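You operate a simulated robot arm through the tools that you are given. There is no shell and no other tool. Be economical: measure what you need, move in short steps, check, and stop when the job is done.

Carry out the task below with a simulated two-armed robot. There is one attempt and no reset: what you move stays moved.

## Task
Stack the carton labelled "tags" from the top of the long desk on top of the carton that says "clips". Press the first router key from the left to switch it off. Fetch the blue spool and set it on the top of the long desk. Put the blue connector on the inside of the panel frame. Put the grey spool on the top of the plug bench away on the top of the long desk. Put the purple block on top of the orange cable spool. Put the belt pack labelled "C" from the top of the plug bench on the white card and the belt pack that says "A" on top of the green cable spool. Open the side table drawer. Any order will do. Set down upright: blue connector, belt pack.
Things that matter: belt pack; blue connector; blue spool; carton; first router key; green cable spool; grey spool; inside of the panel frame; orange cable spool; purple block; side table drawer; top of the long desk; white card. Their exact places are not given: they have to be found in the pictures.

Only the result counts: the job must be done as asked and must still hold three seconds after the hand-in. Knocking over, shifting, dropping, spilling or breaking anything else fails it.

## Robot
Two 7-joint arms with fingered hands on one trunk, on a base that drives. Base frame: it is fixed to the floor where the robot stands at the start and does not move with it; the origin is under the middle of the robot, x ahead of it, y to its left, z up; the surface under the hand at the start is at about z = 730. Readings come in mm, rad, newtons and seconds.
The left shoulder is at the start at [50, 104, 1059], the right one opposite. With the tool pointing down near the work surface each hand reaches from about 240 to 580 mm from the robot's upright axis, wherever it stands, measured 20 degrees to its own side. Places, roughly: belt pack [0, -5250, 1000]; blue connector (5x5x9 cm) [900, -5000, 900]; blue spool (6x6x4 cm) [-700, 100, 900]; carton [500, -250, 750]; first router key [0, 800, 1000]; green cable spool [250, -5000, 750]; grey spool (6x6x4 cm) [600, -5100, 900]; inside of the panel frame (14x19 cm) [5500, -4980, 860]; orange cable spool [750, -5000, 750]; purple block [0, -5000, 250]; side table drawer [5600, 900, 600]; top of the long desk [900, -100, 700]; white card (8x6x1 cm) [-200, -5000, 900]. Payload 2.4 kg a hand.
The TCP of each hand is the grasp point between the finger pads, 17 mm short of the fingertips. In the tool frame z runs along the fingers and y along their closing line. Largest opening 88 mm; the body of the gripper starts 47 mm behind the TCP. The gripper is a hand of 2 fingers: y runs from the thumb to the fingers, the wrist lies at [0, 0, -165] in the tool frame.
Orientation is that of the tool frame in the base frame, as a unit quaternion [w, x, y, z]. With the fingers straight down and closing along the base's y, the tool's x points along the base's -x, its y along +y and its z along -z.

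## Interface
- The arms move only by the tool jog_arm. It takes "left_targets", "right_targets" or both (then of equal length, played together; a hand with none holds still); each is a list of rows, each a list of 6 numbers: the shift along the base's x, y, z in mm, then the turn, a rotation vector about the base's x, y, z in rad. In form: [[x, y, z, wx, wy, wz], ...]. A call has 1 to 10 rows; each row shifts and turns the commanded pose from where the row before left it. Rows are played at 5 a second. More than 50 mm and 0.15 rad between two rows, and nothing of the call is played. Where a pose cannot be reached the arm comes as near as it can. A force on the tool above 40 N (or 10 N above the force at the start of the call, whichever is more), or a blocked arm, ends the call early, and 0.2 s more pass. In this call time passes only in rows, and 0.2 s behind the last. It gives the time, the measured TCP pose, the force on the tool (base axes), the opening and the grip force at its end, in the units of the frame above (readings bear some noise), with the torque about the TCP (base axes, N m) and any sound that the robot's microphone picked up.
- Cameras (640 x 400 px; columns grow to the right, rows downward): "scene" is now at [84.1, 79.4, 977.6]; the picture's right is [0.84, -0.54, -0.00], its down [-0.11, -0.17, -0.98] and it looks along [0.53, 0.82, -0.21] (base axes); focal length 214 px, centre (320, 200). "left" rides on the left gripper at [-50, 3, -63] in its tool frame; the picture's right is [-0.06, -1.00, 0.00], its down [0.78, -0.05, -0.62] and it looks along [0.62, -0.04, 0.79] (tool axes); focal length 275 px, centre (320, 200). "right" rides on the right gripper at [50, 3, -63] in its tool frame; the picture's right is [-0.06, 1.00, 0.00], its down [-0.78, -0.05, -0.62] and it looks along [-0.62, -0.04, 0.79] (tool axes); focal length 275 px, centre (320, 200).
- camera(camera): a new picture of that camera. No time passes.
- slide_trunk(by): slides the trunk up (or, below 0, down) by that many mm; the arms and the scene camera ride with it, the base frame stays. It gives what a move gives, with no picture.
- drive_base(legs): drives the robot by 1 to 6 legs, each [ahead, left, turn to the left] in mm, mm and rad, along the robot's own axes; the way and the turn of a leg run together, so that a leg with both is an arc; at most 1500 mm and 3.142 rad a leg. The arms and the cameras ride along, it lands a little off, and it stops where it bumps. It gives what a move gives.
- set_fingers(finger1, thumb_bend, hand): sets how far each is bent, from 0 (flat) to 1 (curled in); at 0.3 the hand is open as for a grip, at 0.7 the pads meet at the TCP. One left out holds its place. A second passes; each finger stops where it meets its share of the squeeze, and holds until it gets a number again. It is the only way to open and close the hand. It gives what a move gives, with no picture; readings hold the bend of each and the force on the fingers (four entries, about 0 where the hand has none), thumb and palm.
- turn_head(pan, tilt): turns the head with the scene camera to pan (to the left, within 1.047 rad either way) and tilt (down, from -0.506 to 1.204), counted from straight ahead of the robot. It gives what a move gives.
- locate(camera, pixels): for up to 12 pixels [column, row] of the newest picture of that camera ("zoom" is the newest enlarged one), the place [x, y, z] in the base frame of the surface seen there, good to about 2 mm. No time passes.
- enlarge(camera, box): a new picture of the part [left, top, right, bottom] of that camera's present view, enlarged. No time passes.
- job_done(): hands the job in; it is judged then, once.

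Work in short steps. Measure before you move; look again where a grasp or a placing could have gone wrong, and mend it. You have 322 turns and 196 pictures in all, those below and enlarged ones among them. Open the grippers and draw the arms clear of the work before you hand the job in, unless the task says otherwise.

The tools are called after ">>>" as a command line: name --argument value ..., lists and objects as JSON in quotes. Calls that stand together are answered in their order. jog_arm: Moves the arms, as the interface text tells. Its arguments: {"type":"object","properties":{"left_targets":{"type":"array"},"right_targets":{"type":"array"}},"required":[]} The other tools are called the same way: slide_trunk (by) slides the trunk up or down; set_fingers (finger1, thumb_bend, hand) moves the fingers one by one; drive_base (legs) drives the base; turn_head (pan, tilt) turns the head that bears the scene camera; camera (camera) takes a picture; locate (camera, pixels) gives the place of the surface under pixels of a picture; enlarge (camera, box) takes an enlarged picture of a part of a camera's view; job_done () hands the job in.

At the start:

```text
t: 0.0
left_position: [373.6, 64.1, 1238.4]
left_orientation: [0.0, 0.0, 1.0, 0.001]
left_contact_force: [0.4, 0.1, -0.1]
left_moment: [0.01, -0.01, -0.01]
left_gripper_width: 87.8
left_grip_force: 0.1
left_shape: jaw
left_bend: [0.3, 0.3]
left_finger forces: [0.0, 0.0, 0.0, 0.0, 0.0, 0.0]
right_position: [428.4, -267.1, 1212.0]
right_orientation: [0.0, 0.0, 1.0, 0.0]
right_contact_force: [-0.8, -0.7, -0.5]
right_moment: [0.03, -0.01, 0.01]
right_gripper_width: 87.7
right_grip_force: 0.1
right_shape: jaw
right_bend: [0.3, 0.3]
right_finger forces: [0.0, 0.0, 0.0, 0.0, 0.0, 0.0]
trunk travel left (down, up): [-290.0, 560.0]
robot x, y, heading: [1.4, 1.7, -0.002]
head pan, tilt: [1.051, -0.499]
```

scene: 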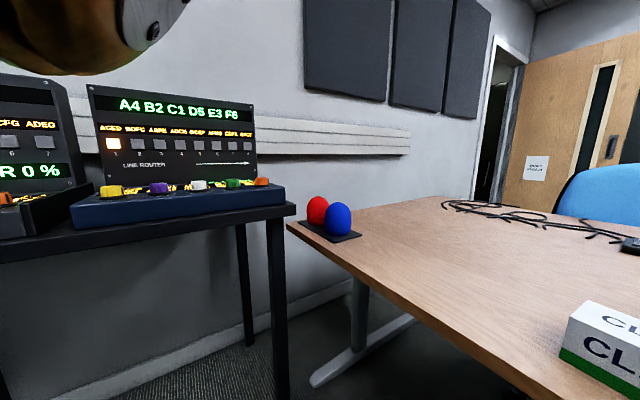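
right: 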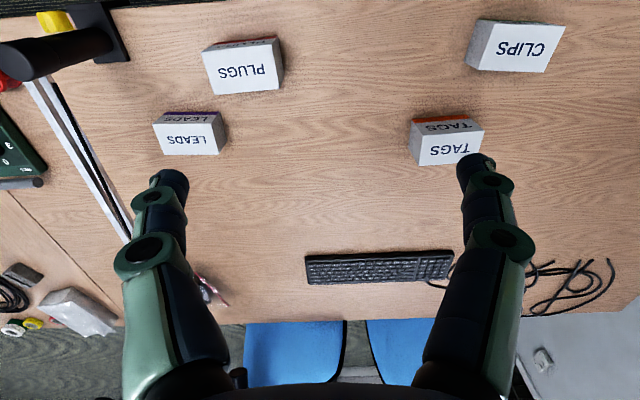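
left: 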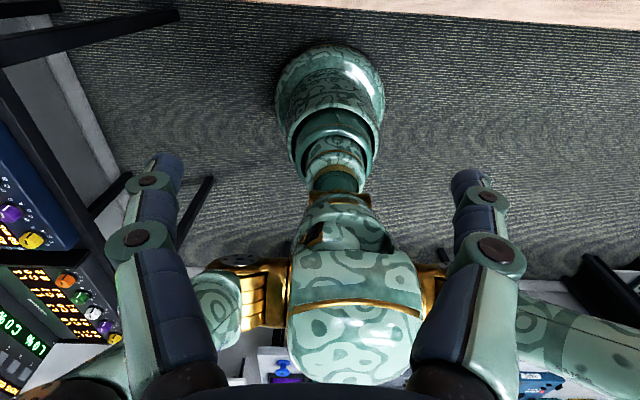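

The right picture shows TAGS at (447,148) and CLIPS at (520,48). I measure those, and the router key from the scene picture (112,143).

>>> locate --camera "right" --pixels '[[447, 148], [416, 165], [477, 162], [484, 131], [422, 136], [520, 48], [467, 68], [545, 72], [565, 25], [478, 20], [330, 200], [250, 70]]'

>>> locate --camera "scene" --pixels '[[112, 143], [138, 143], [112, 153], [160, 144], [110, 190], [242, 147], [38, 142], [400, 220], [340, 235], [620, 340]]'

>>> enlarge --camera "scene" --box '[0, 70, 290, 250]'

```text
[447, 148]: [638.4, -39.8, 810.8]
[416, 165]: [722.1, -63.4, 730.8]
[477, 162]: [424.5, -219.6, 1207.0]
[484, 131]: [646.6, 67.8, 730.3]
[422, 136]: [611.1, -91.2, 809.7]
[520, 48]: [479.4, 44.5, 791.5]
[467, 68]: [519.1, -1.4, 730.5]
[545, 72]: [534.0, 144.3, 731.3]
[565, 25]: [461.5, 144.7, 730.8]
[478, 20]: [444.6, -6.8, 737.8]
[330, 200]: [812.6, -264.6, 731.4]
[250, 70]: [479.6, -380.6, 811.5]
```

```text
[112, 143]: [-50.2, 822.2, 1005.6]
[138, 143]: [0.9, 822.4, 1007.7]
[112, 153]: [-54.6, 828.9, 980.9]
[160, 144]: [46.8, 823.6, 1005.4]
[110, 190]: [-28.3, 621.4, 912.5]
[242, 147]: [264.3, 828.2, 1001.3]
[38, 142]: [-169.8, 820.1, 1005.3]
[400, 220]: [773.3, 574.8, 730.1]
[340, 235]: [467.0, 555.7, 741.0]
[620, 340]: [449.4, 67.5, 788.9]
```

```text
2.21 times, centred on (145, 160) of scene
```

zoom: 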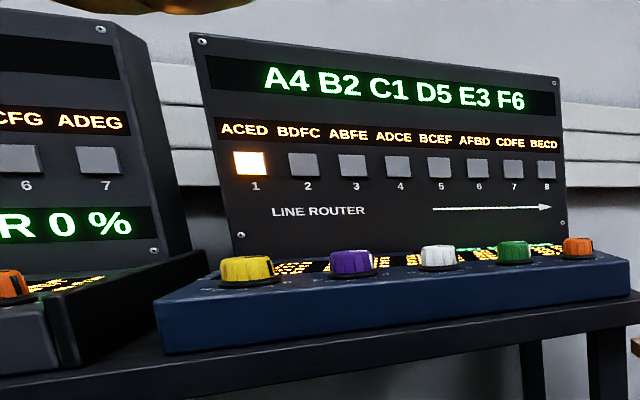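

Key 1 is lit at about [-50,822,1006]. I look ahead onto the desk, then around the room.

>>> turn_head --pan 0 --tilt 0.5

>>> camera --camera "scene"

```text
t: 1.3
left_position: [372.4, 65.7, 1238.8]
left_orientation: [0.0, 0.0, 1.0, 0.0]
left_contact_force: [-0.2, 1.4, -0.4]
left_moment: [-0.02, 0.01, 0.02]
left_gripper_width: 87.8
left_grip_force: 0.0
left_shape: jaw
left_bend: [0.3, 0.3]
left_finger forces: [0.0, 0.1, 0.0, 0.1, 0.1, 0.1]
right_position: [430.0, -267.5, 1213.4]
right_orientation: [0.0, 0.0, 1.0, 0.0]
right_contact_force: [-0.1, 0.7, -0.3]
right_moment: [-0.01, -0.04, 0.0]
right_gripper_width: 87.9
right_grip_force: 0.0
right_shape: jaw
right_bend: [0.3, 0.3]
right_finger forces: [0.0, 0.0, 0.0, 0.0, 0.1, 0.1]
trunk travel left (down, up): [-290.0, 560.0]
robot x, y, heading: [4.1, 6.1, -0.002]
head pan, tilt: [0.0, 0.499]
```

```text
191 pictures are left
```

scene: 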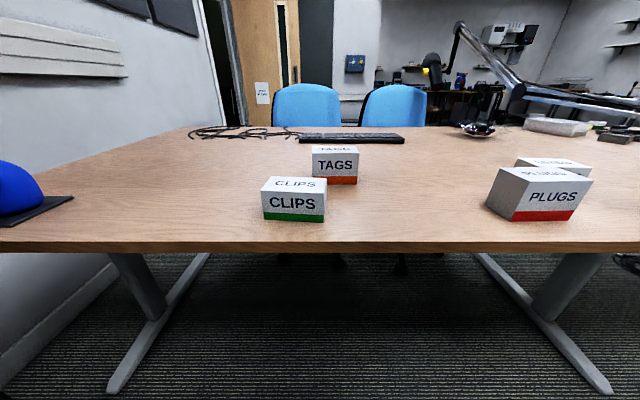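

CLIPS box at (294,198) and TAGS at (335,163). I measure corners.

>>> enlarge --camera "scene" --box '[240, 120, 400, 220]'

>>> locate --camera "zoom" --pixels '[[90, 272], [340, 282], [112, 232], [342, 240], [295, 130], [468, 128], [295, 104], [462, 102], [90, 374], [335, 400], [470, 254], [220, 255]]'

```text
4.00 times, centred on (320, 170) of scene
```

zoom: 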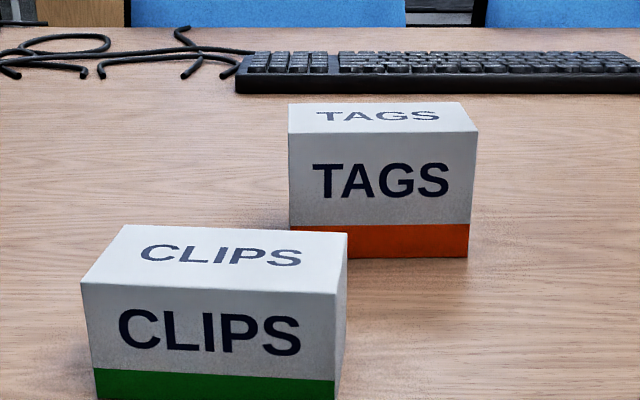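

```text
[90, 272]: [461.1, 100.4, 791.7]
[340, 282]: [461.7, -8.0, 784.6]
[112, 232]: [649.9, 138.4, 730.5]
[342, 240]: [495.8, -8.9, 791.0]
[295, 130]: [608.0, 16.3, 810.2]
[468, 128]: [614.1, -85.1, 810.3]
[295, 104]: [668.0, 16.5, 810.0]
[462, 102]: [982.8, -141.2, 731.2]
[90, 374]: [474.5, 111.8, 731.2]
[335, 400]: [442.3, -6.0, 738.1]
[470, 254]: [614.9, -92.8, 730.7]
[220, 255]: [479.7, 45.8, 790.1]
```

Boxes are measured: TAGS centre ≈(639,-36), top 810; CLIPS centre ≈(480,46), top 791. Now I survey the room to the right and find the desk edge.

>>> locate --camera "scene" --pixels '[[320, 243], [100, 243], [600, 240], [590, 385], [120, 385], [260, 128], [560, 126]]'

>>> turn_head --pan -1.04 --tilt 0.25

>>> camera --camera "scene"

```text
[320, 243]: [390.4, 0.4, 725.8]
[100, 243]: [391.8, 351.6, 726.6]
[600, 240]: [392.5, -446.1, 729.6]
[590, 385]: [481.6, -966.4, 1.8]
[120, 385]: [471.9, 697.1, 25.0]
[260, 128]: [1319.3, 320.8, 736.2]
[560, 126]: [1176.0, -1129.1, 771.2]
```

```text
t: 2.6
left_position: [373.0, 64.5, 1237.4]
left_orientation: [0.0, -0.001, 1.0, -0.001]
left_contact_force: [0.7, -0.1, 0.3]
left_moment: [0.01, 0.01, 0.03]
left_gripper_width: 87.5
left_grip_force: 0.1
left_shape: jaw
left_bend: [0.3, 0.3]
left_finger forces: [0.0, 0.0, 0.0, 0.0, 0.0, 0.0]
right_position: [428.1, -268.4, 1213.2]
right_orientation: [-0.001, 0.0, 1.0, -0.001]
right_contact_force: [-0.1, 0.0, -0.2]
right_moment: [0.02, 0.0, 0.02]
right_gripper_width: 87.8
right_grip_force: 0.1
right_shape: jaw
right_bend: [0.3, 0.3]
right_finger forces: [0.1, 0.0, 0.0, 0.1, 0.0, 0.0]
trunk travel left (down, up): [-290.0, 560.0]
robot x, y, heading: [1.0, -1.0, -0.003]
head pan, tilt: [-1.04, 0.25]
```

```text
189 pictures are left
```

scene: 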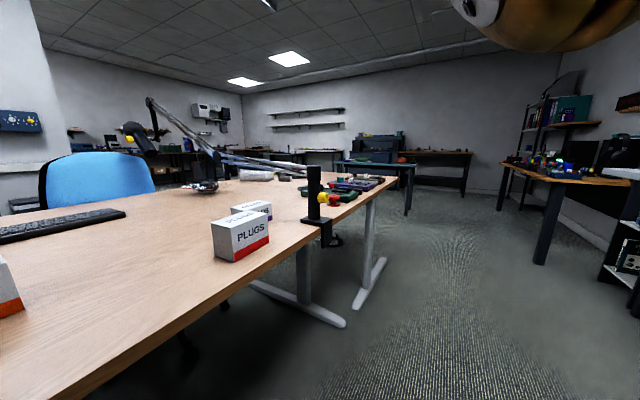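

The desk edge is at x≈391. I drive 100 ahead and 150 right so both boxes fall in the left hand's reach.

>>> drive_base --legs '[[100, -150, 0]]'

>>> turn_head --pan 0.2 --tilt 0.7

>>> camera --camera "scene"

```text
t: 4.1
left_position: [472.5, -88.1, 1237.6]
left_orientation: [0.0, -0.001, 1.0, 0.0]
left_contact_force: [-0.2, -0.2, -0.7]
left_moment: [-0.02, 0.0, -0.02]
left_gripper_width: 87.8
left_grip_force: 0.0
left_shape: jaw
left_bend: [0.3, 0.3]
left_finger forces: [0.1, 0.0, 0.1, 0.1, 0.0, 0.1]
right_position: [528.3, -420.2, 1213.3]
right_orientation: [0.0, 0.0, 1.0, 0.0]
right_contact_force: [0.3, 0.4, 0.5]
right_moment: [0.03, -0.02, 0.02]
right_gripper_width: 87.7
right_grip_force: 0.0
right_shape: jaw
right_bend: [0.3, 0.3]
right_finger forces: [0.0, 0.0, 0.1, 0.0, 0.1, 0.0]
trunk travel left (down, up): [-290.0, 560.0]
robot x, y, heading: [99.8, -152.2, 0.006]
head pan, tilt: [-1.04, 0.25]
```

```text
t: 5.5
left_position: [472.4, -86.0, 1237.9]
left_orientation: [0.0, -0.001, 1.0, 0.0]
left_contact_force: [0.0, 0.9, 0.2]
left_moment: [0.02, 0.0, 0.01]
left_gripper_width: 87.8
left_grip_force: 0.1
left_shape: jaw
left_bend: [0.3, 0.3]
left_finger forces: [0.0, 0.0, 0.0, 0.1, 0.1, 0.0]
right_position: [526.5, -418.7, 1213.5]
right_orientation: [0.0, -0.001, 1.0, 0.0]
right_contact_force: [0.2, -0.4, 0.2]
right_moment: [0.01, 0.01, -0.03]
right_gripper_width: 87.9
right_grip_force: 0.1
right_shape: jaw
right_bend: [0.3, 0.3]
right_finger forces: [0.0, 0.0, 0.0, 0.1, 0.0, 0.0]
trunk travel left (down, up): [-290.0, 560.0]
robot x, y, heading: [102.6, -152.6, 0.001]
head pan, tilt: [0.201, 0.7]
```

```text
188 pictures are left
```

scene: 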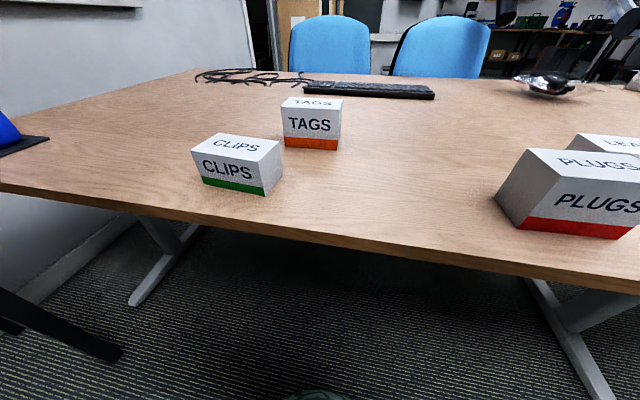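

TAGS is turned about 0.06 rad and its 60 mm depth is graspable along x. I turn the left hand −1.5 rad about z while shifting above the box.

>>> jog_arm --left_targets '[[17, 5, -30, 0, 0, -0.15], [17, 5, -30, 0, 0, -0.15], [17, 5, -30, 0, 0, -0.15], [17, 5, -30, 0, 0, -0.15], [17, 5, -30, 0, 0, -0.15], [17, 5, -30, 0, 0, -0.15], [17, 5, -30, 0, 0, -0.15], [17, 5, -30, 0, 0, -0.15], [16, 5, -30, 0, 0, -0.15], [16, 5, -30, 0, 0, -0.15]]'

>>> camera --camera "left"

```text
t: 7.7
left_position: [641.2, -36.5, 937.4]
left_orientation: [0.0, 0.681, 0.732, 0.0]
left_contact_force: [-0.6, 0.6, -0.3]
left_moment: [0.0, 0.0, 0.01]
left_gripper_width: 87.9
left_grip_force: 0.1
left_shape: jaw
left_bend: [0.3, 0.3]
left_finger forces: [0.0, 0.0, 0.0, 0.0, 0.0, 0.0]
right_position: [529.1, -419.0, 1212.0]
right_orientation: [-0.001, -0.001, 1.0, -0.001]
right_contact_force: [0.0, -0.1, 0.2]
right_moment: [-0.01, -0.01, 0.01]
right_gripper_width: 87.9
right_grip_force: 0.1
right_shape: jaw
right_bend: [0.3, 0.3]
right_finger forces: [0.0, 0.0, 0.0, 0.0, 0.1, 0.1]
trunk travel left (down, up): [-290.0, 560.0]
robot x, y, heading: [99.2, -152.7, 0.005]
head pan, tilt: [0.201, 0.7]
```

```text
187 pictures are left
```

left: 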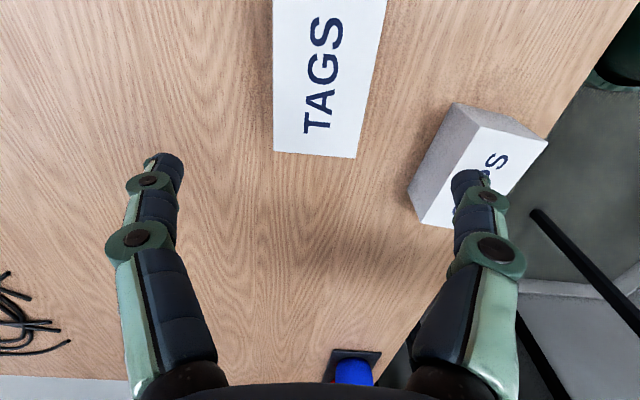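

The box edges read 273 and 355–385 px. I measure its top corners here for an exact yaw and centre.

>>> locate --camera "left" --pixels '[[277, 150], [353, 154], [277, 20], [382, 20], [318, 80], [453, 107], [544, 143], [415, 192], [500, 160]]'

```text
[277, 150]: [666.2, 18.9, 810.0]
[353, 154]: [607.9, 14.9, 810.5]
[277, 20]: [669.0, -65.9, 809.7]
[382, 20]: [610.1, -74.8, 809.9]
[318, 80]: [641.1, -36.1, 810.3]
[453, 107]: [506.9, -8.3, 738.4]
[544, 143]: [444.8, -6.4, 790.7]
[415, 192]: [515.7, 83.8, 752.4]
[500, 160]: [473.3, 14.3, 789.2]
```

The hand is aligned; box centre x≈638 at y −36. I descend to z≈780.

>>> jog_arm --left_targets '[[-2, 0, -40, 0, 0, 0], [0, 0, -40, 0, 0, 0], [0, 0, -40, 0, 0, 0], [0, 0, -37, 0, 0, 0]]'

>>> set_fingers --hand "left" --finger1 0.7 --thumb_bend 0.7

>>> jog_arm --left_targets '[[0, 0, 25, 0, 0, 0], [0, 0, 30, 0, 0, 0], [0, 0, 30, 0, 0, 0], [0, 0, 25, 0, 0, 0]]'

>>> camera --camera "left"

```text
t: 8.7
left_position: [638.5, -37.6, 782.6]
left_orientation: [0.001, 0.68, 0.733, 0.002]
left_contact_force: [-0.2, 1.1, 17.8]
left_moment: [-0.04, 0.07, 0.01]
left_gripper_width: 87.4
left_grip_force: 0.0
left_shape: jaw
left_bend: [0.3, 0.3]
left_finger forces: [7.0, 0.0, 0.0, 0.0, 9.4, 0.0]
right_position: [527.3, -418.8, 1214.4]
right_orientation: [0.001, -0.001, 1.0, 0.0]
right_contact_force: [0.1, -0.1, 0.6]
right_moment: [0.0, -0.03, 0.01]
right_gripper_width: 87.8
right_grip_force: 0.0
right_shape: jaw
right_bend: [0.3, 0.3]
right_finger forces: [0.0, 0.1, 0.0, 0.0, 0.0, 0.1]
trunk travel left (down, up): [-290.0, 560.0]
robot x, y, heading: [100.4, -152.4, -0.001]
head pan, tilt: [0.201, 0.7]
```

```text
t: 9.7
left_position: [638.4, -37.1, 782.7]
left_orientation: [0.002, 0.68, 0.733, 0.002]
left_contact_force: [-1.2, 1.1, 37.1]
left_moment: [-0.01, 0.19, -0.05]
left_gripper_width: 57.3
left_grip_force: 37.3
left_shape: fingers
left_bend: [0.63, 0.6]
left_finger forces: [36.9, 0.0, 0.0, 0.0, 38.0, 0.0]
right_position: [525.3, -419.1, 1213.8]
right_orientation: [0.002, -0.002, 1.0, 0.0]
right_contact_force: [0.4, 0.1, -0.6]
right_moment: [0.0, 0.02, -0.01]
right_gripper_width: 88.1
right_grip_force: 0.0
right_shape: jaw
right_bend: [0.3, 0.3]
right_finger forces: [0.1, 0.0, 0.0, 0.1, 0.0, 0.1]
trunk travel left (down, up): [-290.0, 560.0]
robot x, y, heading: [101.6, -151.8, 0.002]
head pan, tilt: [0.201, 0.7]
```

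```text
t: 10.7
left_position: [637.6, -35.2, 890.9]
left_orientation: [-0.001, 0.681, 0.733, -0.001]
left_contact_force: [0.4, 0.3, -3.1]
left_moment: [0.0, 0.01, 0.02]
left_gripper_width: 56.9
left_grip_force: 25.8
left_shape: fingers
left_bend: [0.6, 0.59]
left_finger forces: [25.5, 0.0, 0.0, 0.0, 26.4, 0.0]
right_position: [527.5, -418.4, 1212.8]
right_orientation: [0.0, 0.0, 1.0, 0.0]
right_contact_force: [-0.3, -0.1, 0.1]
right_moment: [0.03, -0.02, 0.0]
right_gripper_width: 88.1
right_grip_force: 0.1
right_shape: jaw
right_bend: [0.3, 0.3]
right_finger forces: [0.1, 0.0, 0.0, 0.0, 0.1, 0.1]
trunk travel left (down, up): [-290.0, 560.0]
robot x, y, heading: [99.5, -152.7, 0.005]
head pan, tilt: [0.201, 0.7]
```

```text
186 pictures are left
```

left: 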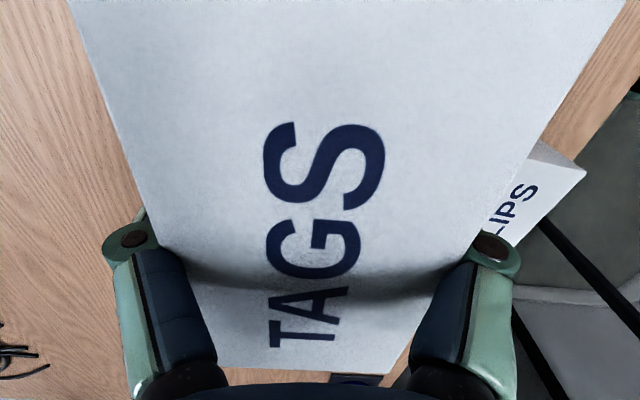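

TAGS is held and lifted 108 mm. CLIPS centre computed (482,43), yaw −0.15; I carry the box there, then lower.

>>> jog_arm --left_targets '[[-31, 15, 0, 0, 0, -0.04], [-31, 15, 0, 0, 0, -0.04], [-31, 15, 0, 0, 0, -0.04], [-31, 15, 0, 0, 0, -0.04], [-31, 15, 0, 0, 0, -0.03]]'

>>> camera --camera "scene"

>>> camera --camera "left"

```text
t: 11.9
left_position: [481.6, 37.7, 892.0]
left_orientation: [0.001, 0.748, 0.664, 0.001]
left_contact_force: [-0.3, -0.3, -3.4]
left_moment: [-0.01, 0.03, 0.02]
left_gripper_width: 57.0
left_grip_force: 25.5
left_shape: fingers
left_bend: [0.59, 0.58]
left_finger forces: [25.2, 0.1, 0.0, 0.0, 26.1, 0.0]
right_position: [529.3, -419.2, 1214.5]
right_orientation: [0.001, 0.0, 1.0, 0.0]
right_contact_force: [0.9, -0.8, 1.0]
right_moment: [-0.01, 0.01, 0.0]
right_gripper_width: 87.7
right_grip_force: 0.0
right_shape: jaw
right_bend: [0.3, 0.3]
right_finger forces: [0.0, 0.0, 0.0, 0.0, 0.0, 0.0]
trunk travel left (down, up): [-290.0, 560.0]
robot x, y, heading: [97.8, -151.3, 0.004]
head pan, tilt: [0.201, 0.7]
```

```text
185 pictures are left
```

scene: 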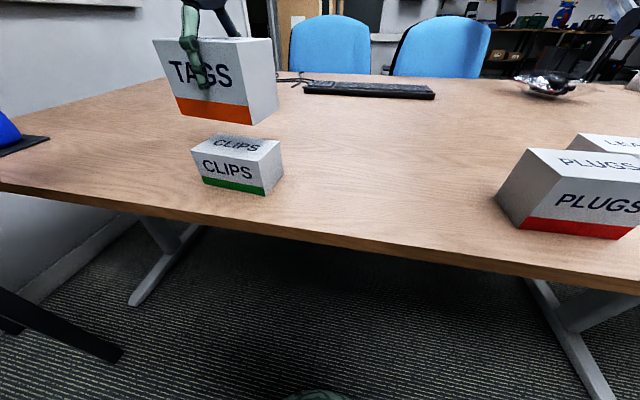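

```text
184 pictures are left
```

left: 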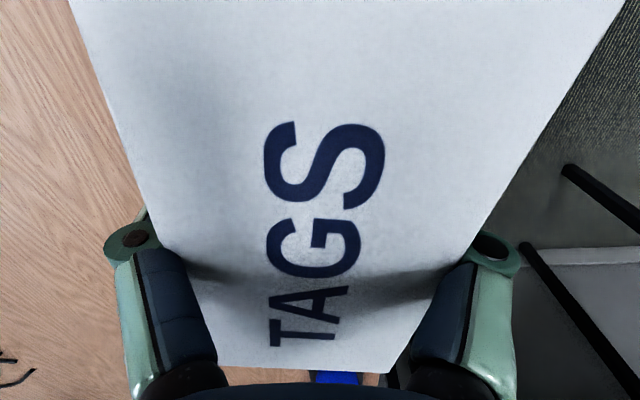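

The box hovers over CLIPS. I verify corners of the held box in the scene picture before lowering.

>>> locate --camera "scene" --pixels '[[157, 43], [247, 58], [179, 112], [250, 122], [274, 95], [272, 42], [194, 152], [262, 164], [280, 145], [237, 146]]'

```text
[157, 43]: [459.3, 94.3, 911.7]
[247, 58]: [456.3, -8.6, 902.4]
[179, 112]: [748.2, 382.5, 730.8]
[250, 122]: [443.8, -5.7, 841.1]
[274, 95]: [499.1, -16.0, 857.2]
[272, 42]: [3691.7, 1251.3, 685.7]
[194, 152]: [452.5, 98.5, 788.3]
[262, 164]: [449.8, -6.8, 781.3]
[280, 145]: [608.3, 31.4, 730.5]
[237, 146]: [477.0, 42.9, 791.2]
```

Aligned within a few mm. I lower 45 mm, in gentle last steps.

>>> jog_arm --left_targets '[[0, 3, -25, 0, 0, 0], [0, 0, -13, 0, 0, 0], [0, 0, -5, 0, 0, 0], [0, 0, -3, 0, 0, 0]]'

```text
t: 12.9
left_position: [483.7, 43.7, 845.8]
left_orientation: [0.0, 0.747, 0.665, -0.001]
left_contact_force: [-0.1, 0.4, -1.5]
left_moment: [-0.01, -0.02, -0.04]
left_gripper_width: 56.9
left_grip_force: 25.5
left_shape: fingers
left_bend: [0.59, 0.58]
left_finger forces: [25.1, 0.1, 0.0, 0.0, 25.9, 0.1]
right_position: [529.1, -419.7, 1213.1]
right_orientation: [0.0, -0.001, 1.0, 0.0]
right_contact_force: [-0.4, 0.4, 0.1]
right_moment: [0.03, -0.05, -0.04]
right_gripper_width: 88.0
right_grip_force: 0.1
right_shape: jaw
right_bend: [0.3, 0.3]
right_finger forces: [0.0, 0.0, 0.0, 0.1, 0.0, 0.0]
trunk travel left (down, up): [-290.0, 560.0]
robot x, y, heading: [99.7, -152.7, 0.002]
head pan, tilt: [0.201, 0.7]
```

Force fell from −3.4 to −1.5, so it is about to touch. I go down 2 mm more.

>>> jog_arm --left_targets '[[0, 0, -1.5, 0, 0, 0], [0, 0, -1, 0, 0, 0]]'

```text
t: 13.5
left_position: [483.7, 41.6, 844.7]
left_orientation: [0.002, 0.747, 0.665, 0.001]
left_contact_force: [0.3, 2.7, 16.5]
left_moment: [-0.01, 0.01, 0.0]
left_gripper_width: 56.6
left_grip_force: 31.1
left_shape: fingers
left_bend: [0.6, 0.59]
left_finger forces: [31.6, 0.0, 0.0, 0.0, 30.4, 0.0]
right_position: [527.9, -418.4, 1212.9]
right_orientation: [0.001, -0.001, 1.0, 0.0]
right_contact_force: [1.1, 0.3, 0.3]
right_moment: [-0.01, -0.01, -0.02]
right_gripper_width: 87.9
right_grip_force: 0.0
right_shape: jaw
right_bend: [0.3, 0.3]
right_finger forces: [0.0, 0.0, 0.0, 0.1, 0.0, 0.0]
trunk travel left (down, up): [-290.0, 560.0]
robot x, y, heading: [99.3, -152.5, -0.002]
head pan, tilt: [0.201, 0.7]
```

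It rests on CLIPS. I open gently and rise.

>>> set_fingers --hand "left" --finger1 0.3 --thumb_bend 0.3

>>> jog_arm --left_targets '[[0, 0, 20, 0, 0, 0], [0, 0, 40, 0, 0, 0], [0, 0, 50, 0, 0, 0], [0, 0, 50, 0, 0, 0], [0, 0, 50, 0, 0, 0]]'

>>> camera --camera "scene"

```text
t: 14.5
left_position: [482.4, 41.1, 843.9]
left_orientation: [0.0, 0.747, 0.665, 0.0]
left_contact_force: [3.1, 1.0, 12.2]
left_moment: [-0.06, 0.01, 0.03]
left_gripper_width: 90.5
left_grip_force: 6.5
left_shape: fingers
left_bend: [0.3, 0.3]
left_finger forces: [8.0, 0.0, 0.0, 0.0, 4.7, 0.0]
right_position: [527.6, -418.7, 1214.1]
right_orientation: [0.001, -0.001, 1.0, 0.0]
right_contact_force: [-0.1, 0.5, 0.5]
right_moment: [0.01, -0.02, 0.0]
right_gripper_width: 87.7
right_grip_force: 0.0
right_shape: jaw
right_bend: [0.3, 0.3]
right_finger forces: [0.0, 0.0, 0.0, 0.1, 0.1, 0.0]
trunk travel left (down, up): [-290.0, 560.0]
robot x, y, heading: [97.5, -153.9, 0.006]
head pan, tilt: [0.201, 0.7]
```

```text
t: 15.7
left_position: [482.8, 42.5, 1054.8]
left_orientation: [0.0, 0.747, 0.665, -0.001]
left_contact_force: [-0.1, 0.5, 0.2]
left_moment: [0.04, 0.0, 0.01]
left_gripper_width: 84.0
left_grip_force: 0.0
left_shape: fingers
left_bend: [0.3, 0.3]
left_finger forces: [0.0, 0.1, 0.0, 0.0, 0.0, 0.0]
right_position: [527.8, -418.6, 1213.9]
right_orientation: [0.0, -0.001, 1.0, 0.0]
right_contact_force: [0.7, -0.7, -0.2]
right_moment: [-0.02, 0.01, 0.0]
right_gripper_width: 87.7
right_grip_force: 0.0
right_shape: jaw
right_bend: [0.3, 0.3]
right_finger forces: [0.0, 0.1, 0.1, 0.1, 0.0, 0.0]
trunk travel left (down, up): [-290.0, 560.0]
robot x, y, heading: [100.9, -154.1, 0.001]
head pan, tilt: [0.201, 0.7]
```

```text
183 pictures are left
```

scene: 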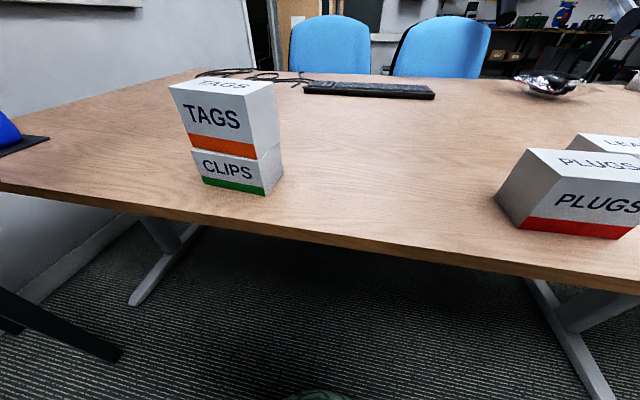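

TAGS sits squarely on CLIPS. Next the router key: I back off, turn left to face +y and approach (80,150).

>>> drive_base --legs '[[-120, 0, 0], [0, 0, 1.571], [300, -100, 0]]'

>>> turn_head --pan 0.15 --tilt 0.3

>>> camera --camera "scene"

```text
t: 22.4
left_position: [-90.4, 533.3, 1052.4]
left_orientation: [0.0, 0.074, 0.997, 0.001]
left_contact_force: [0.0, 0.2, -0.4]
left_moment: [-0.01, 0.01, -0.01]
left_gripper_width: 84.0
left_grip_force: 0.2
left_shape: fingers
left_bend: [0.3, 0.3]
left_finger forces: [0.0, 0.0, 0.0, 0.0, 0.0, 0.0]
right_position: [372.0, 564.0, 1213.3]
right_orientation: [0.001, -0.696, 0.718, 0.0]
right_contact_force: [0.4, -0.2, -0.2]
right_moment: [0.0, -0.01, -0.02]
right_gripper_width: 87.7
right_grip_force: 0.1
right_shape: jaw
right_bend: [0.3, 0.3]
right_finger forces: [0.1, 0.0, 0.0, 0.0, 0.0, 0.0]
trunk travel left (down, up): [-290.0, 560.0]
robot x, y, heading: [90.0, 143.9, 1.543]
head pan, tilt: [0.201, 0.7]
```

```text
t: 23.3
left_position: [-91.7, 533.0, 1053.0]
left_orientation: [0.0, 0.074, 0.997, 0.0]
left_contact_force: [-0.7, -0.5, -0.4]
left_moment: [-0.02, -0.03, -0.01]
left_gripper_width: 83.9
left_grip_force: 0.1
left_shape: fingers
left_bend: [0.3, 0.3]
left_finger forces: [0.0, 0.0, 0.1, 0.0, 0.1, 0.1]
right_position: [370.5, 563.8, 1213.0]
right_orientation: [0.0, -0.695, 0.719, 0.0]
right_contact_force: [0.9, 0.0, -0.2]
right_moment: [-0.03, 0.02, -0.02]
right_gripper_width: 87.8
right_grip_force: 0.1
right_shape: jaw
right_bend: [0.3, 0.3]
right_finger forces: [0.1, 0.1, 0.1, 0.0, 0.0, 0.0]
trunk travel left (down, up): [-290.0, 560.0]
robot x, y, heading: [92.4, 140.5, 1.541]
head pan, tilt: [0.15, 0.3]
```

```text
182 pictures are left
```

scene: 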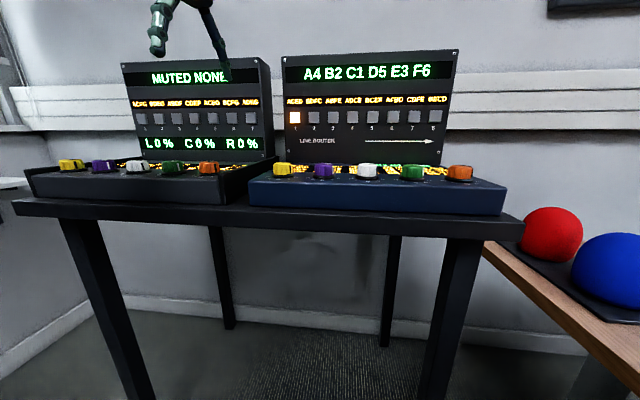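

Key 1 is at (294,118). I enlarge and measure the key, panel tilt, console and table edge.

>>> enlarge --camera "scene" --box '[240, 40, 400, 140]'

>>> locate --camera "zoom" --pixels '[[218, 312], [200, 290], [235, 335], [218, 350], [290, 310], [218, 250], [300, 180]]'

>>> locate --camera "scene" --pixels '[[300, 216], [300, 195], [284, 168], [300, 180], [480, 220]]'

```text
4.00 times, centred on (320, 90) of scene
```

zoom: 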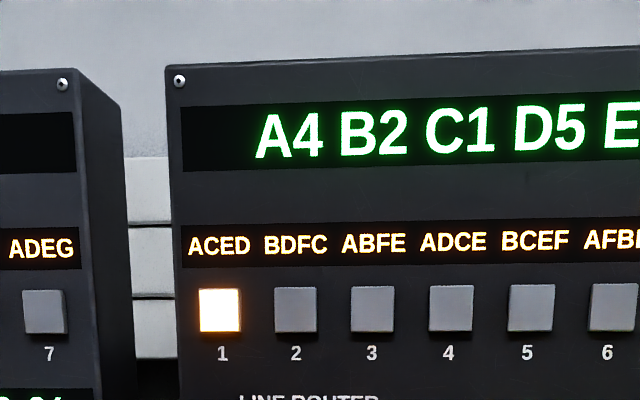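

```text
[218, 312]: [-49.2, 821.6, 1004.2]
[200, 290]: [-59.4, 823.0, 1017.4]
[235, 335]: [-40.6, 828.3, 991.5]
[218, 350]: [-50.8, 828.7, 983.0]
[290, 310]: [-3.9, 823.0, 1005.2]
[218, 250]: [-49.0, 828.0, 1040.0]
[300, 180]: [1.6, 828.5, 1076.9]
```

```text
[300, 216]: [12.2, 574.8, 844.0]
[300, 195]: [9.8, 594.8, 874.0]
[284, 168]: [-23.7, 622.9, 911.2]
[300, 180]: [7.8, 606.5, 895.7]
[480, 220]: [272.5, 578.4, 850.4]
```

Key centre (−49.5, 821.5, 1004.5), 24 mm wide. I close the left fingers and pitch the hand to point along +y.

>>> set_fingers --hand "left" --finger1 0.7 --thumb_bend 0.7

>>> jog_arm --left_targets '[[0, -5, 0, 0.15, 0, 0], [0, -5, 0, 0.15, 0, 0], [0, -5, 0, 0.15, 0, 0], [0, -5, 0, 0.15, 0, 0], [0, 0, 0, 0.15, 0, 0], [0, 0, 0, 0.15, 0, 0], [0, 0, 0, 0.15, 0, 0], [0, 0, 0, 0.15, 0, 0], [0, 0, 0, 0.15, 0, 0], [0, 0, 0, 0.15, 0, 0]]'

>>> drive_base --legs '[[100, 0, 0]]'

>>> camera --camera "scene"

```text
t: 24.3
left_position: [-92.3, 532.6, 1053.2]
left_orientation: [-0.001, 0.075, 0.997, 0.0]
left_contact_force: [-0.6, 0.5, -0.7]
left_moment: [-0.02, -0.02, 0.0]
left_gripper_width: 0.0
left_grip_force: 0.1
left_shape: fingers
left_bend: [0.7, 0.7]
left_finger forces: [0.0, 0.1, 0.0, 0.1, 0.1, 0.1]
right_position: [370.7, 563.1, 1213.6]
right_orientation: [0.0, -0.696, 0.718, -0.001]
right_contact_force: [0.6, 0.5, 0.1]
right_moment: [-0.03, -0.02, 0.01]
right_gripper_width: 87.9
right_grip_force: 0.1
right_shape: jaw
right_bend: [0.3, 0.3]
right_finger forces: [0.0, 0.0, 0.1, 0.0, 0.0, 0.1]
trunk travel left (down, up): [-290.0, 560.0]
robot x, y, heading: [91.6, 140.6, 1.541]
head pan, tilt: [0.15, 0.3]
```

```text
t: 26.5
left_position: [-92.7, 573.7, 1079.4]
left_orientation: [-0.044, 0.067, 0.735, 0.673]
left_contact_force: [0.2, 0.0, -0.4]
left_moment: [0.01, 0.0, 0.02]
left_gripper_width: 0.0
left_grip_force: 0.1
left_shape: fingers
left_bend: [0.7, 0.7]
left_finger forces: [0.0, 0.1, 0.0, 0.0, 0.1, 0.0]
left hand out of reach, approached as far as the arm can: row 6, 7, 8, 9, 10
right_position: [370.9, 564.3, 1212.9]
right_orientation: [-0.001, -0.696, 0.718, 0.0]
right_contact_force: [-0.2, 0.5, -0.3]
right_moment: [0.01, -0.02, -0.01]
right_gripper_width: 87.8
right_grip_force: 0.1
right_shape: jaw
right_bend: [0.3, 0.3]
right_finger forces: [0.1, 0.0, 0.0, 0.0, 0.1, 0.0]
trunk travel left (down, up): [-290.0, 560.0]
robot x, y, heading: [91.9, 145.7, 1.538]
head pan, tilt: [0.15, 0.3]
```

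```text
t: 27.7
left_position: [-89.2, 676.7, 1080.8]
left_orientation: [-0.045, 0.067, 0.737, 0.671]
left_contact_force: [1.2, 0.2, 0.0]
left_moment: [0.01, 0.0, -0.03]
left_gripper_width: 0.3
left_grip_force: 0.1
left_shape: fingers
left_bend: [0.7, 0.7]
left_finger forces: [0.1, 0.0, 0.0, 0.0, 0.0, 0.0]
right_position: [375.0, 665.5, 1212.7]
right_orientation: [0.0, -0.695, 0.719, 0.001]
right_contact_force: [0.6, -0.8, 0.2]
right_moment: [0.02, 0.0, 0.01]
right_gripper_width: 88.0
right_grip_force: 0.1
right_shape: jaw
right_bend: [0.3, 0.3]
right_finger forces: [0.0, 0.1, 0.0, 0.0, 0.0, 0.0]
trunk travel left (down, up): [-290.0, 560.0]
robot x, y, heading: [93.6, 243.9, 1.537]
head pan, tilt: [0.15, 0.3]
```

```text
180 pictures are left
```

scene: 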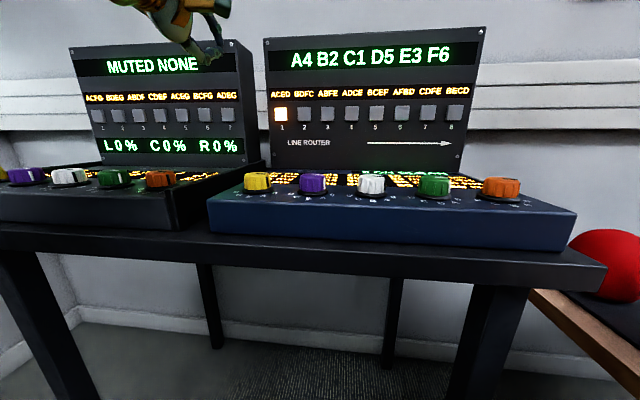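

The hand was limited when folded close. I shift it forward gradually and toward x=−50, z=1005.

>>> jog_arm --left_targets '[[13, 30, 0, 0, 0, 0], [13, 30, 0, 0, 0, 0], [13, 20, 0, 0, 0, 0]]'

```text
t: 28.5
left_position: [-57.4, 756.6, 1088.0]
left_orientation: [-0.044, 0.067, 0.738, 0.67]
left_contact_force: [0.6, -0.4, -0.8]
left_moment: [-0.01, 0.0, 0.02]
left_gripper_width: 0.0
left_grip_force: 0.1
left_shape: fingers
left_bend: [0.7, 0.7]
left_finger forces: [0.0, 0.1, 0.1, 0.0, 0.0, 0.0]
left hand out of reach, approached as far as the arm can: row 2
right_position: [375.1, 665.3, 1213.1]
right_orientation: [0.0, -0.696, 0.718, -0.001]
right_contact_force: [-0.2, -0.3, -0.4]
right_moment: [-0.03, 0.03, 0.02]
right_gripper_width: 87.9
right_grip_force: 0.0
right_shape: jaw
right_bend: [0.3, 0.3]
right_finger forces: [0.0, 0.0, 0.0, 0.1, 0.0, 0.0]
trunk travel left (down, up): [-290.0, 560.0]
robot x, y, heading: [97.5, 245.1, 1.536]
head pan, tilt: [0.15, 0.3]
```

Now at z 1088, tip 45 mm short of the key. I check knob heights below before lowering.

>>> locate --camera "scene" --pixels '[[258, 175], [312, 177], [258, 186], [281, 114]]'

>>> jog_arm --left_targets '[[2, 0, -30, 0, 0, 0], [2, 0, -30, 0, 0, 0], [2, 0, -23, 0, 0, 0]]'

>>> camera --camera "left"

>>> camera --camera "scene"

```text
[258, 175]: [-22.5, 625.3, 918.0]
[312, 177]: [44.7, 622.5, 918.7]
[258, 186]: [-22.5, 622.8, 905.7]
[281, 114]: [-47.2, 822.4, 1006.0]
```

```text
t: 29.3
left_position: [-57.0, 756.1, 1088.6]
left_orientation: [-0.045, 0.068, 0.738, 0.67]
left_contact_force: [0.4, 0.7, -0.4]
left_moment: [0.03, -0.01, -0.01]
left_gripper_width: 0.0
left_grip_force: 0.0
left_shape: fingers
left_bend: [0.7, 0.7]
left_finger forces: [0.0, 0.0, 0.1, 0.0, 0.1, 0.0]
left hand out of reach, approached as far as the arm can: row 1, 2, 3
right_position: [374.1, 665.1, 1213.5]
right_orientation: [0.0, -0.695, 0.719, -0.001]
right_contact_force: [-0.6, 0.5, 1.1]
right_moment: [-0.01, 0.0, 0.0]
right_gripper_width: 87.8
right_grip_force: 0.0
right_shape: jaw
right_bend: [0.3, 0.3]
right_finger forces: [0.0, 0.0, 0.0, 0.1, 0.1, 0.0]
trunk travel left (down, up): [-290.0, 560.0]
robot x, y, heading: [98.2, 248.0, 1.541]
head pan, tilt: [0.15, 0.3]
```

```text
179 pictures are left
```

left: 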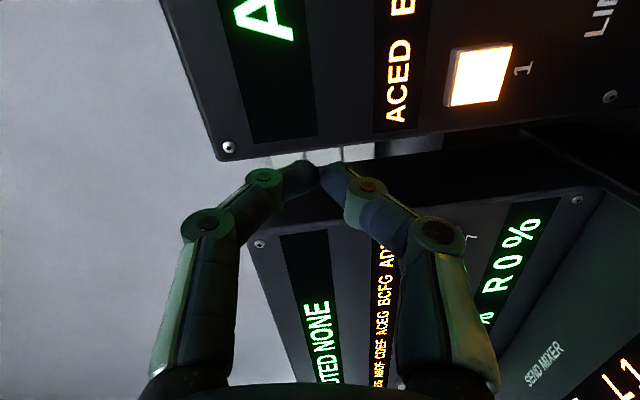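

```text
178 pictures are left
```

scene: 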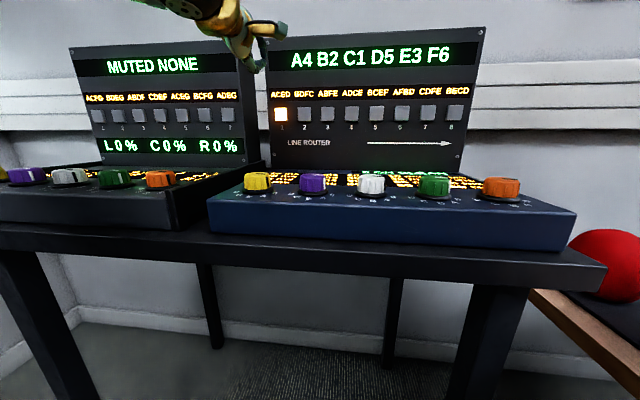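

The arm can't lower there, but the trunk can: I slide it down 83 mm.

>>> slide_trunk --by -83

>>> camera --camera "left"

```text
t: 30.5
left_position: [-58.7, 755.3, 1006.3]
left_orientation: [-0.044, 0.066, 0.736, 0.672]
left_contact_force: [-0.1, -0.6, -0.1]
left_moment: [-0.01, -0.02, -0.02]
left_gripper_width: 0.2
left_grip_force: 0.2
left_shape: fingers
left_bend: [0.7, 0.7]
left_finger forces: [0.0, 0.1, 0.0, 0.0, 0.1, 0.1]
right_position: [374.9, 664.8, 1130.6]
right_orientation: [0.002, -0.696, 0.718, 0.0]
right_contact_force: [0.3, 0.1, -0.2]
right_moment: [-0.02, 0.01, -0.02]
right_gripper_width: 87.7
right_grip_force: 0.1
right_shape: jaw
right_bend: [0.3, 0.3]
right_finger forces: [0.0, 0.0, 0.0, 0.0, 0.1, 0.1]
trunk travel left (down, up): [-207.0, 643.0]
robot x, y, heading: [93.9, 245.0, 1.539]
head pan, tilt: [0.15, 0.3]
```

```text
177 pictures are left
```

left: 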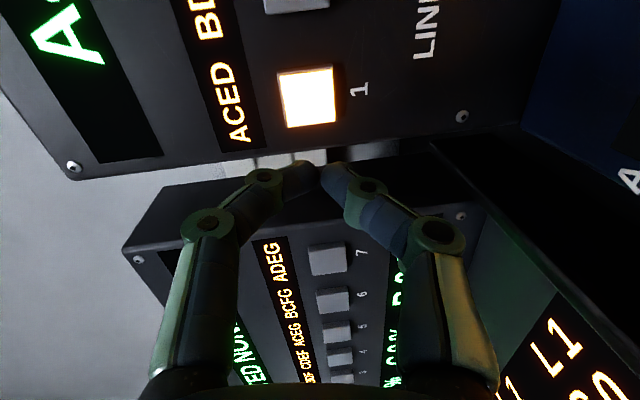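

Tip is at about (−58,772,1005), level with the key. I shift +8 in x and approach, then press in small steps.

>>> jog_arm --left_targets '[[8, 10, 0, 0, 0, 0], [0, 20, 0, 0, 0, 0], [0, 10, 0, 0, 0, 0]]'

>>> enlarge --camera "scene" --box '[200, 0, 360, 100]'

```text
t: 31.3
left_position: [-51.1, 795.3, 1006.4]
left_orientation: [-0.044, 0.067, 0.738, 0.67]
left_contact_force: [-0.4, -0.6, -0.4]
left_moment: [0.0, -0.01, 0.0]
left_gripper_width: 0.0
left_grip_force: 0.1
left_shape: fingers
left_bend: [0.7, 0.7]
left_finger forces: [0.0, 0.0, 0.0, 0.1, 0.0, 0.1]
right_position: [374.4, 665.9, 1131.2]
right_orientation: [0.0, -0.695, 0.719, 0.0]
right_contact_force: [0.2, 0.0, -0.2]
right_moment: [-0.01, -0.02, -0.01]
right_gripper_width: 87.9
right_grip_force: 0.1
right_shape: jaw
right_bend: [0.3, 0.3]
right_finger forces: [0.0, 0.1, 0.0, 0.0, 0.0, 0.1]
trunk travel left (down, up): [-207.0, 643.0]
robot x, y, heading: [94.4, 247.7, 1.54]
head pan, tilt: [0.15, 0.3]
```

```text
4.00 times, centred on (280, 50) of scene
```

zoom: 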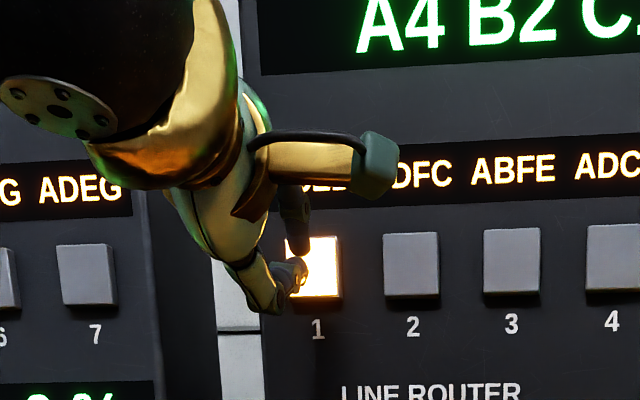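

The fingertips are in front of key 1. I press forward in small steps, then release right away in the next call.

>>> jog_arm --left_targets '[[1, 5, -1, 0, 0, 0], [0, 3, 0, 0, 0, 0], [0, 2, 0, 0, 0, 0], [0, 2, 0, 0, 0, 0]]'

>>> camera --camera "scene"

```text
t: 32.3
left_position: [-49.1, 807.1, 1005.8]
left_orientation: [-0.045, 0.068, 0.738, 0.67]
left_contact_force: [-0.1, -2.2, 1.2]
left_moment: [0.03, -0.04, -0.01]
left_gripper_width: 0.0
left_grip_force: 1.9
left_shape: fingers
left_bend: [0.71, 0.7]
left_finger forces: [3.0, 0.1, 0.0, 0.0, 0.1, 0.1]
right_position: [375.4, 665.0, 1131.1]
right_orientation: [-0.001, -0.696, 0.718, 0.0]
right_contact_force: [-0.8, 0.1, -0.3]
right_moment: [-0.01, 0.0, -0.01]
right_gripper_width: 87.8
right_grip_force: 0.1
right_shape: jaw
right_bend: [0.3, 0.3]
right_finger forces: [0.0, 0.0, 0.0, 0.1, 0.0, 0.0]
trunk travel left (down, up): [-207.0, 643.0]
robot x, y, heading: [91.8, 249.3, 1.54]
head pan, tilt: [0.15, 0.3]
heard: click
```

```text
175 pictures are left
```

scene: 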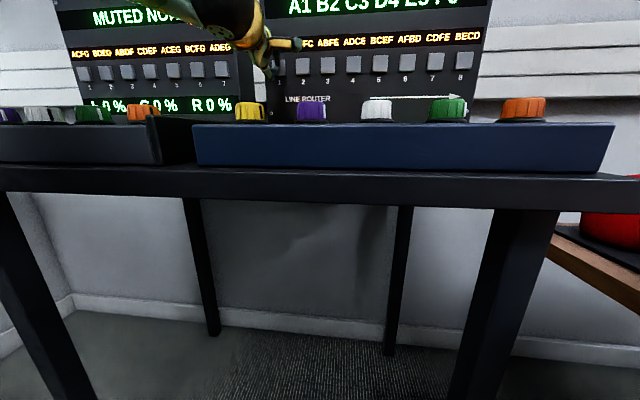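

A click was heard. I back off straight and check the key lamp.

>>> jog_arm --left_targets '[[0, -10, 0, 0, 0, 0], [0, -30, 0, 0, 0, 0]]'

>>> drive_base --legs '[[-250, 0, 0]]'

>>> slide_trunk --by 83

>>> camera --camera "scene"

```text
t: 32.9
left_position: [-50.5, 768.9, 1005.1]
left_orientation: [-0.044, 0.068, 0.737, 0.671]
left_contact_force: [0.6, 0.1, -0.5]
left_moment: [0.01, 0.0, 0.02]
left_gripper_width: 0.0
left_grip_force: 0.0
left_shape: fingers
left_bend: [0.7, 0.7]
left_finger forces: [0.0, 0.0, 0.0, 0.1, 0.1, 0.1]
right_position: [374.9, 665.5, 1130.3]
right_orientation: [0.0, -0.695, 0.719, 0.001]
right_contact_force: [-0.5, 0.1, 0.0]
right_moment: [0.02, 0.0, 0.03]
right_gripper_width: 88.0
right_grip_force: 0.0
right_shape: jaw
right_bend: [0.3, 0.3]
right_finger forces: [0.0, 0.0, 0.1, 0.0, 0.0, 0.0]
trunk travel left (down, up): [-207.0, 643.0]
robot x, y, heading: [94.2, 242.7, 1.539]
head pan, tilt: [0.15, 0.3]
```

```text
t: 34.7
left_position: [-57.5, 517.0, 1004.9]
left_orientation: [-0.046, 0.067, 0.737, 0.671]
left_contact_force: [-0.1, 0.2, 1.1]
left_moment: [-0.01, 0.03, 0.01]
left_gripper_width: 0.0
left_grip_force: 0.1
left_shape: fingers
left_bend: [0.7, 0.7]
left_finger forces: [0.1, 0.0, 0.0, 0.0, 0.0, 0.1]
right_position: [367.1, 415.2, 1129.5]
right_orientation: [0.0, -0.696, 0.718, 0.0]
right_contact_force: [-0.1, -0.4, -0.1]
right_moment: [0.02, -0.01, 0.0]
right_gripper_width: 88.0
right_grip_force: 0.1
right_shape: jaw
right_bend: [0.3, 0.3]
right_finger forces: [0.0, 0.0, 0.1, 0.0, 0.0, 0.0]
trunk travel left (down, up): [-207.0, 643.0]
robot x, y, heading: [85.1, -5.3, 1.536]
head pan, tilt: [0.15, 0.3]
```

```text
t: 35.9
left_position: [-56.5, 518.0, 1087.8]
left_orientation: [-0.045, 0.068, 0.738, 0.67]
left_contact_force: [0.5, -0.2, -0.9]
left_moment: [0.04, 0.05, 0.0]
left_gripper_width: 0.0
left_grip_force: 0.0
left_shape: fingers
left_bend: [0.7, 0.7]
left_finger forces: [0.1, 0.0, 0.1, 0.0, 0.0, 0.0]
right_position: [365.2, 415.7, 1213.4]
right_orientation: [0.0, -0.696, 0.718, 0.0]
right_contact_force: [0.0, -0.6, 0.3]
right_moment: [0.03, 0.02, -0.03]
right_gripper_width: 87.9
right_grip_force: 0.1
right_shape: jaw
right_bend: [0.3, 0.3]
right_finger forces: [0.1, 0.0, 0.0, 0.0, 0.0, 0.0]
trunk travel left (down, up): [-290.0, 560.0]
robot x, y, heading: [87.8, -6.4, 1.539]
head pan, tilt: [0.15, 0.3]
```

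```text
174 pictures are left
```

scene: 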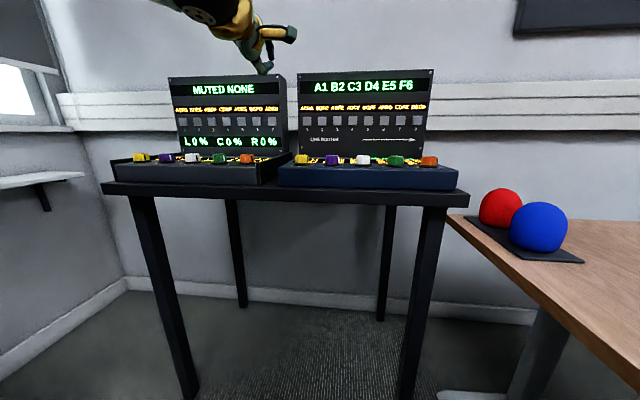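

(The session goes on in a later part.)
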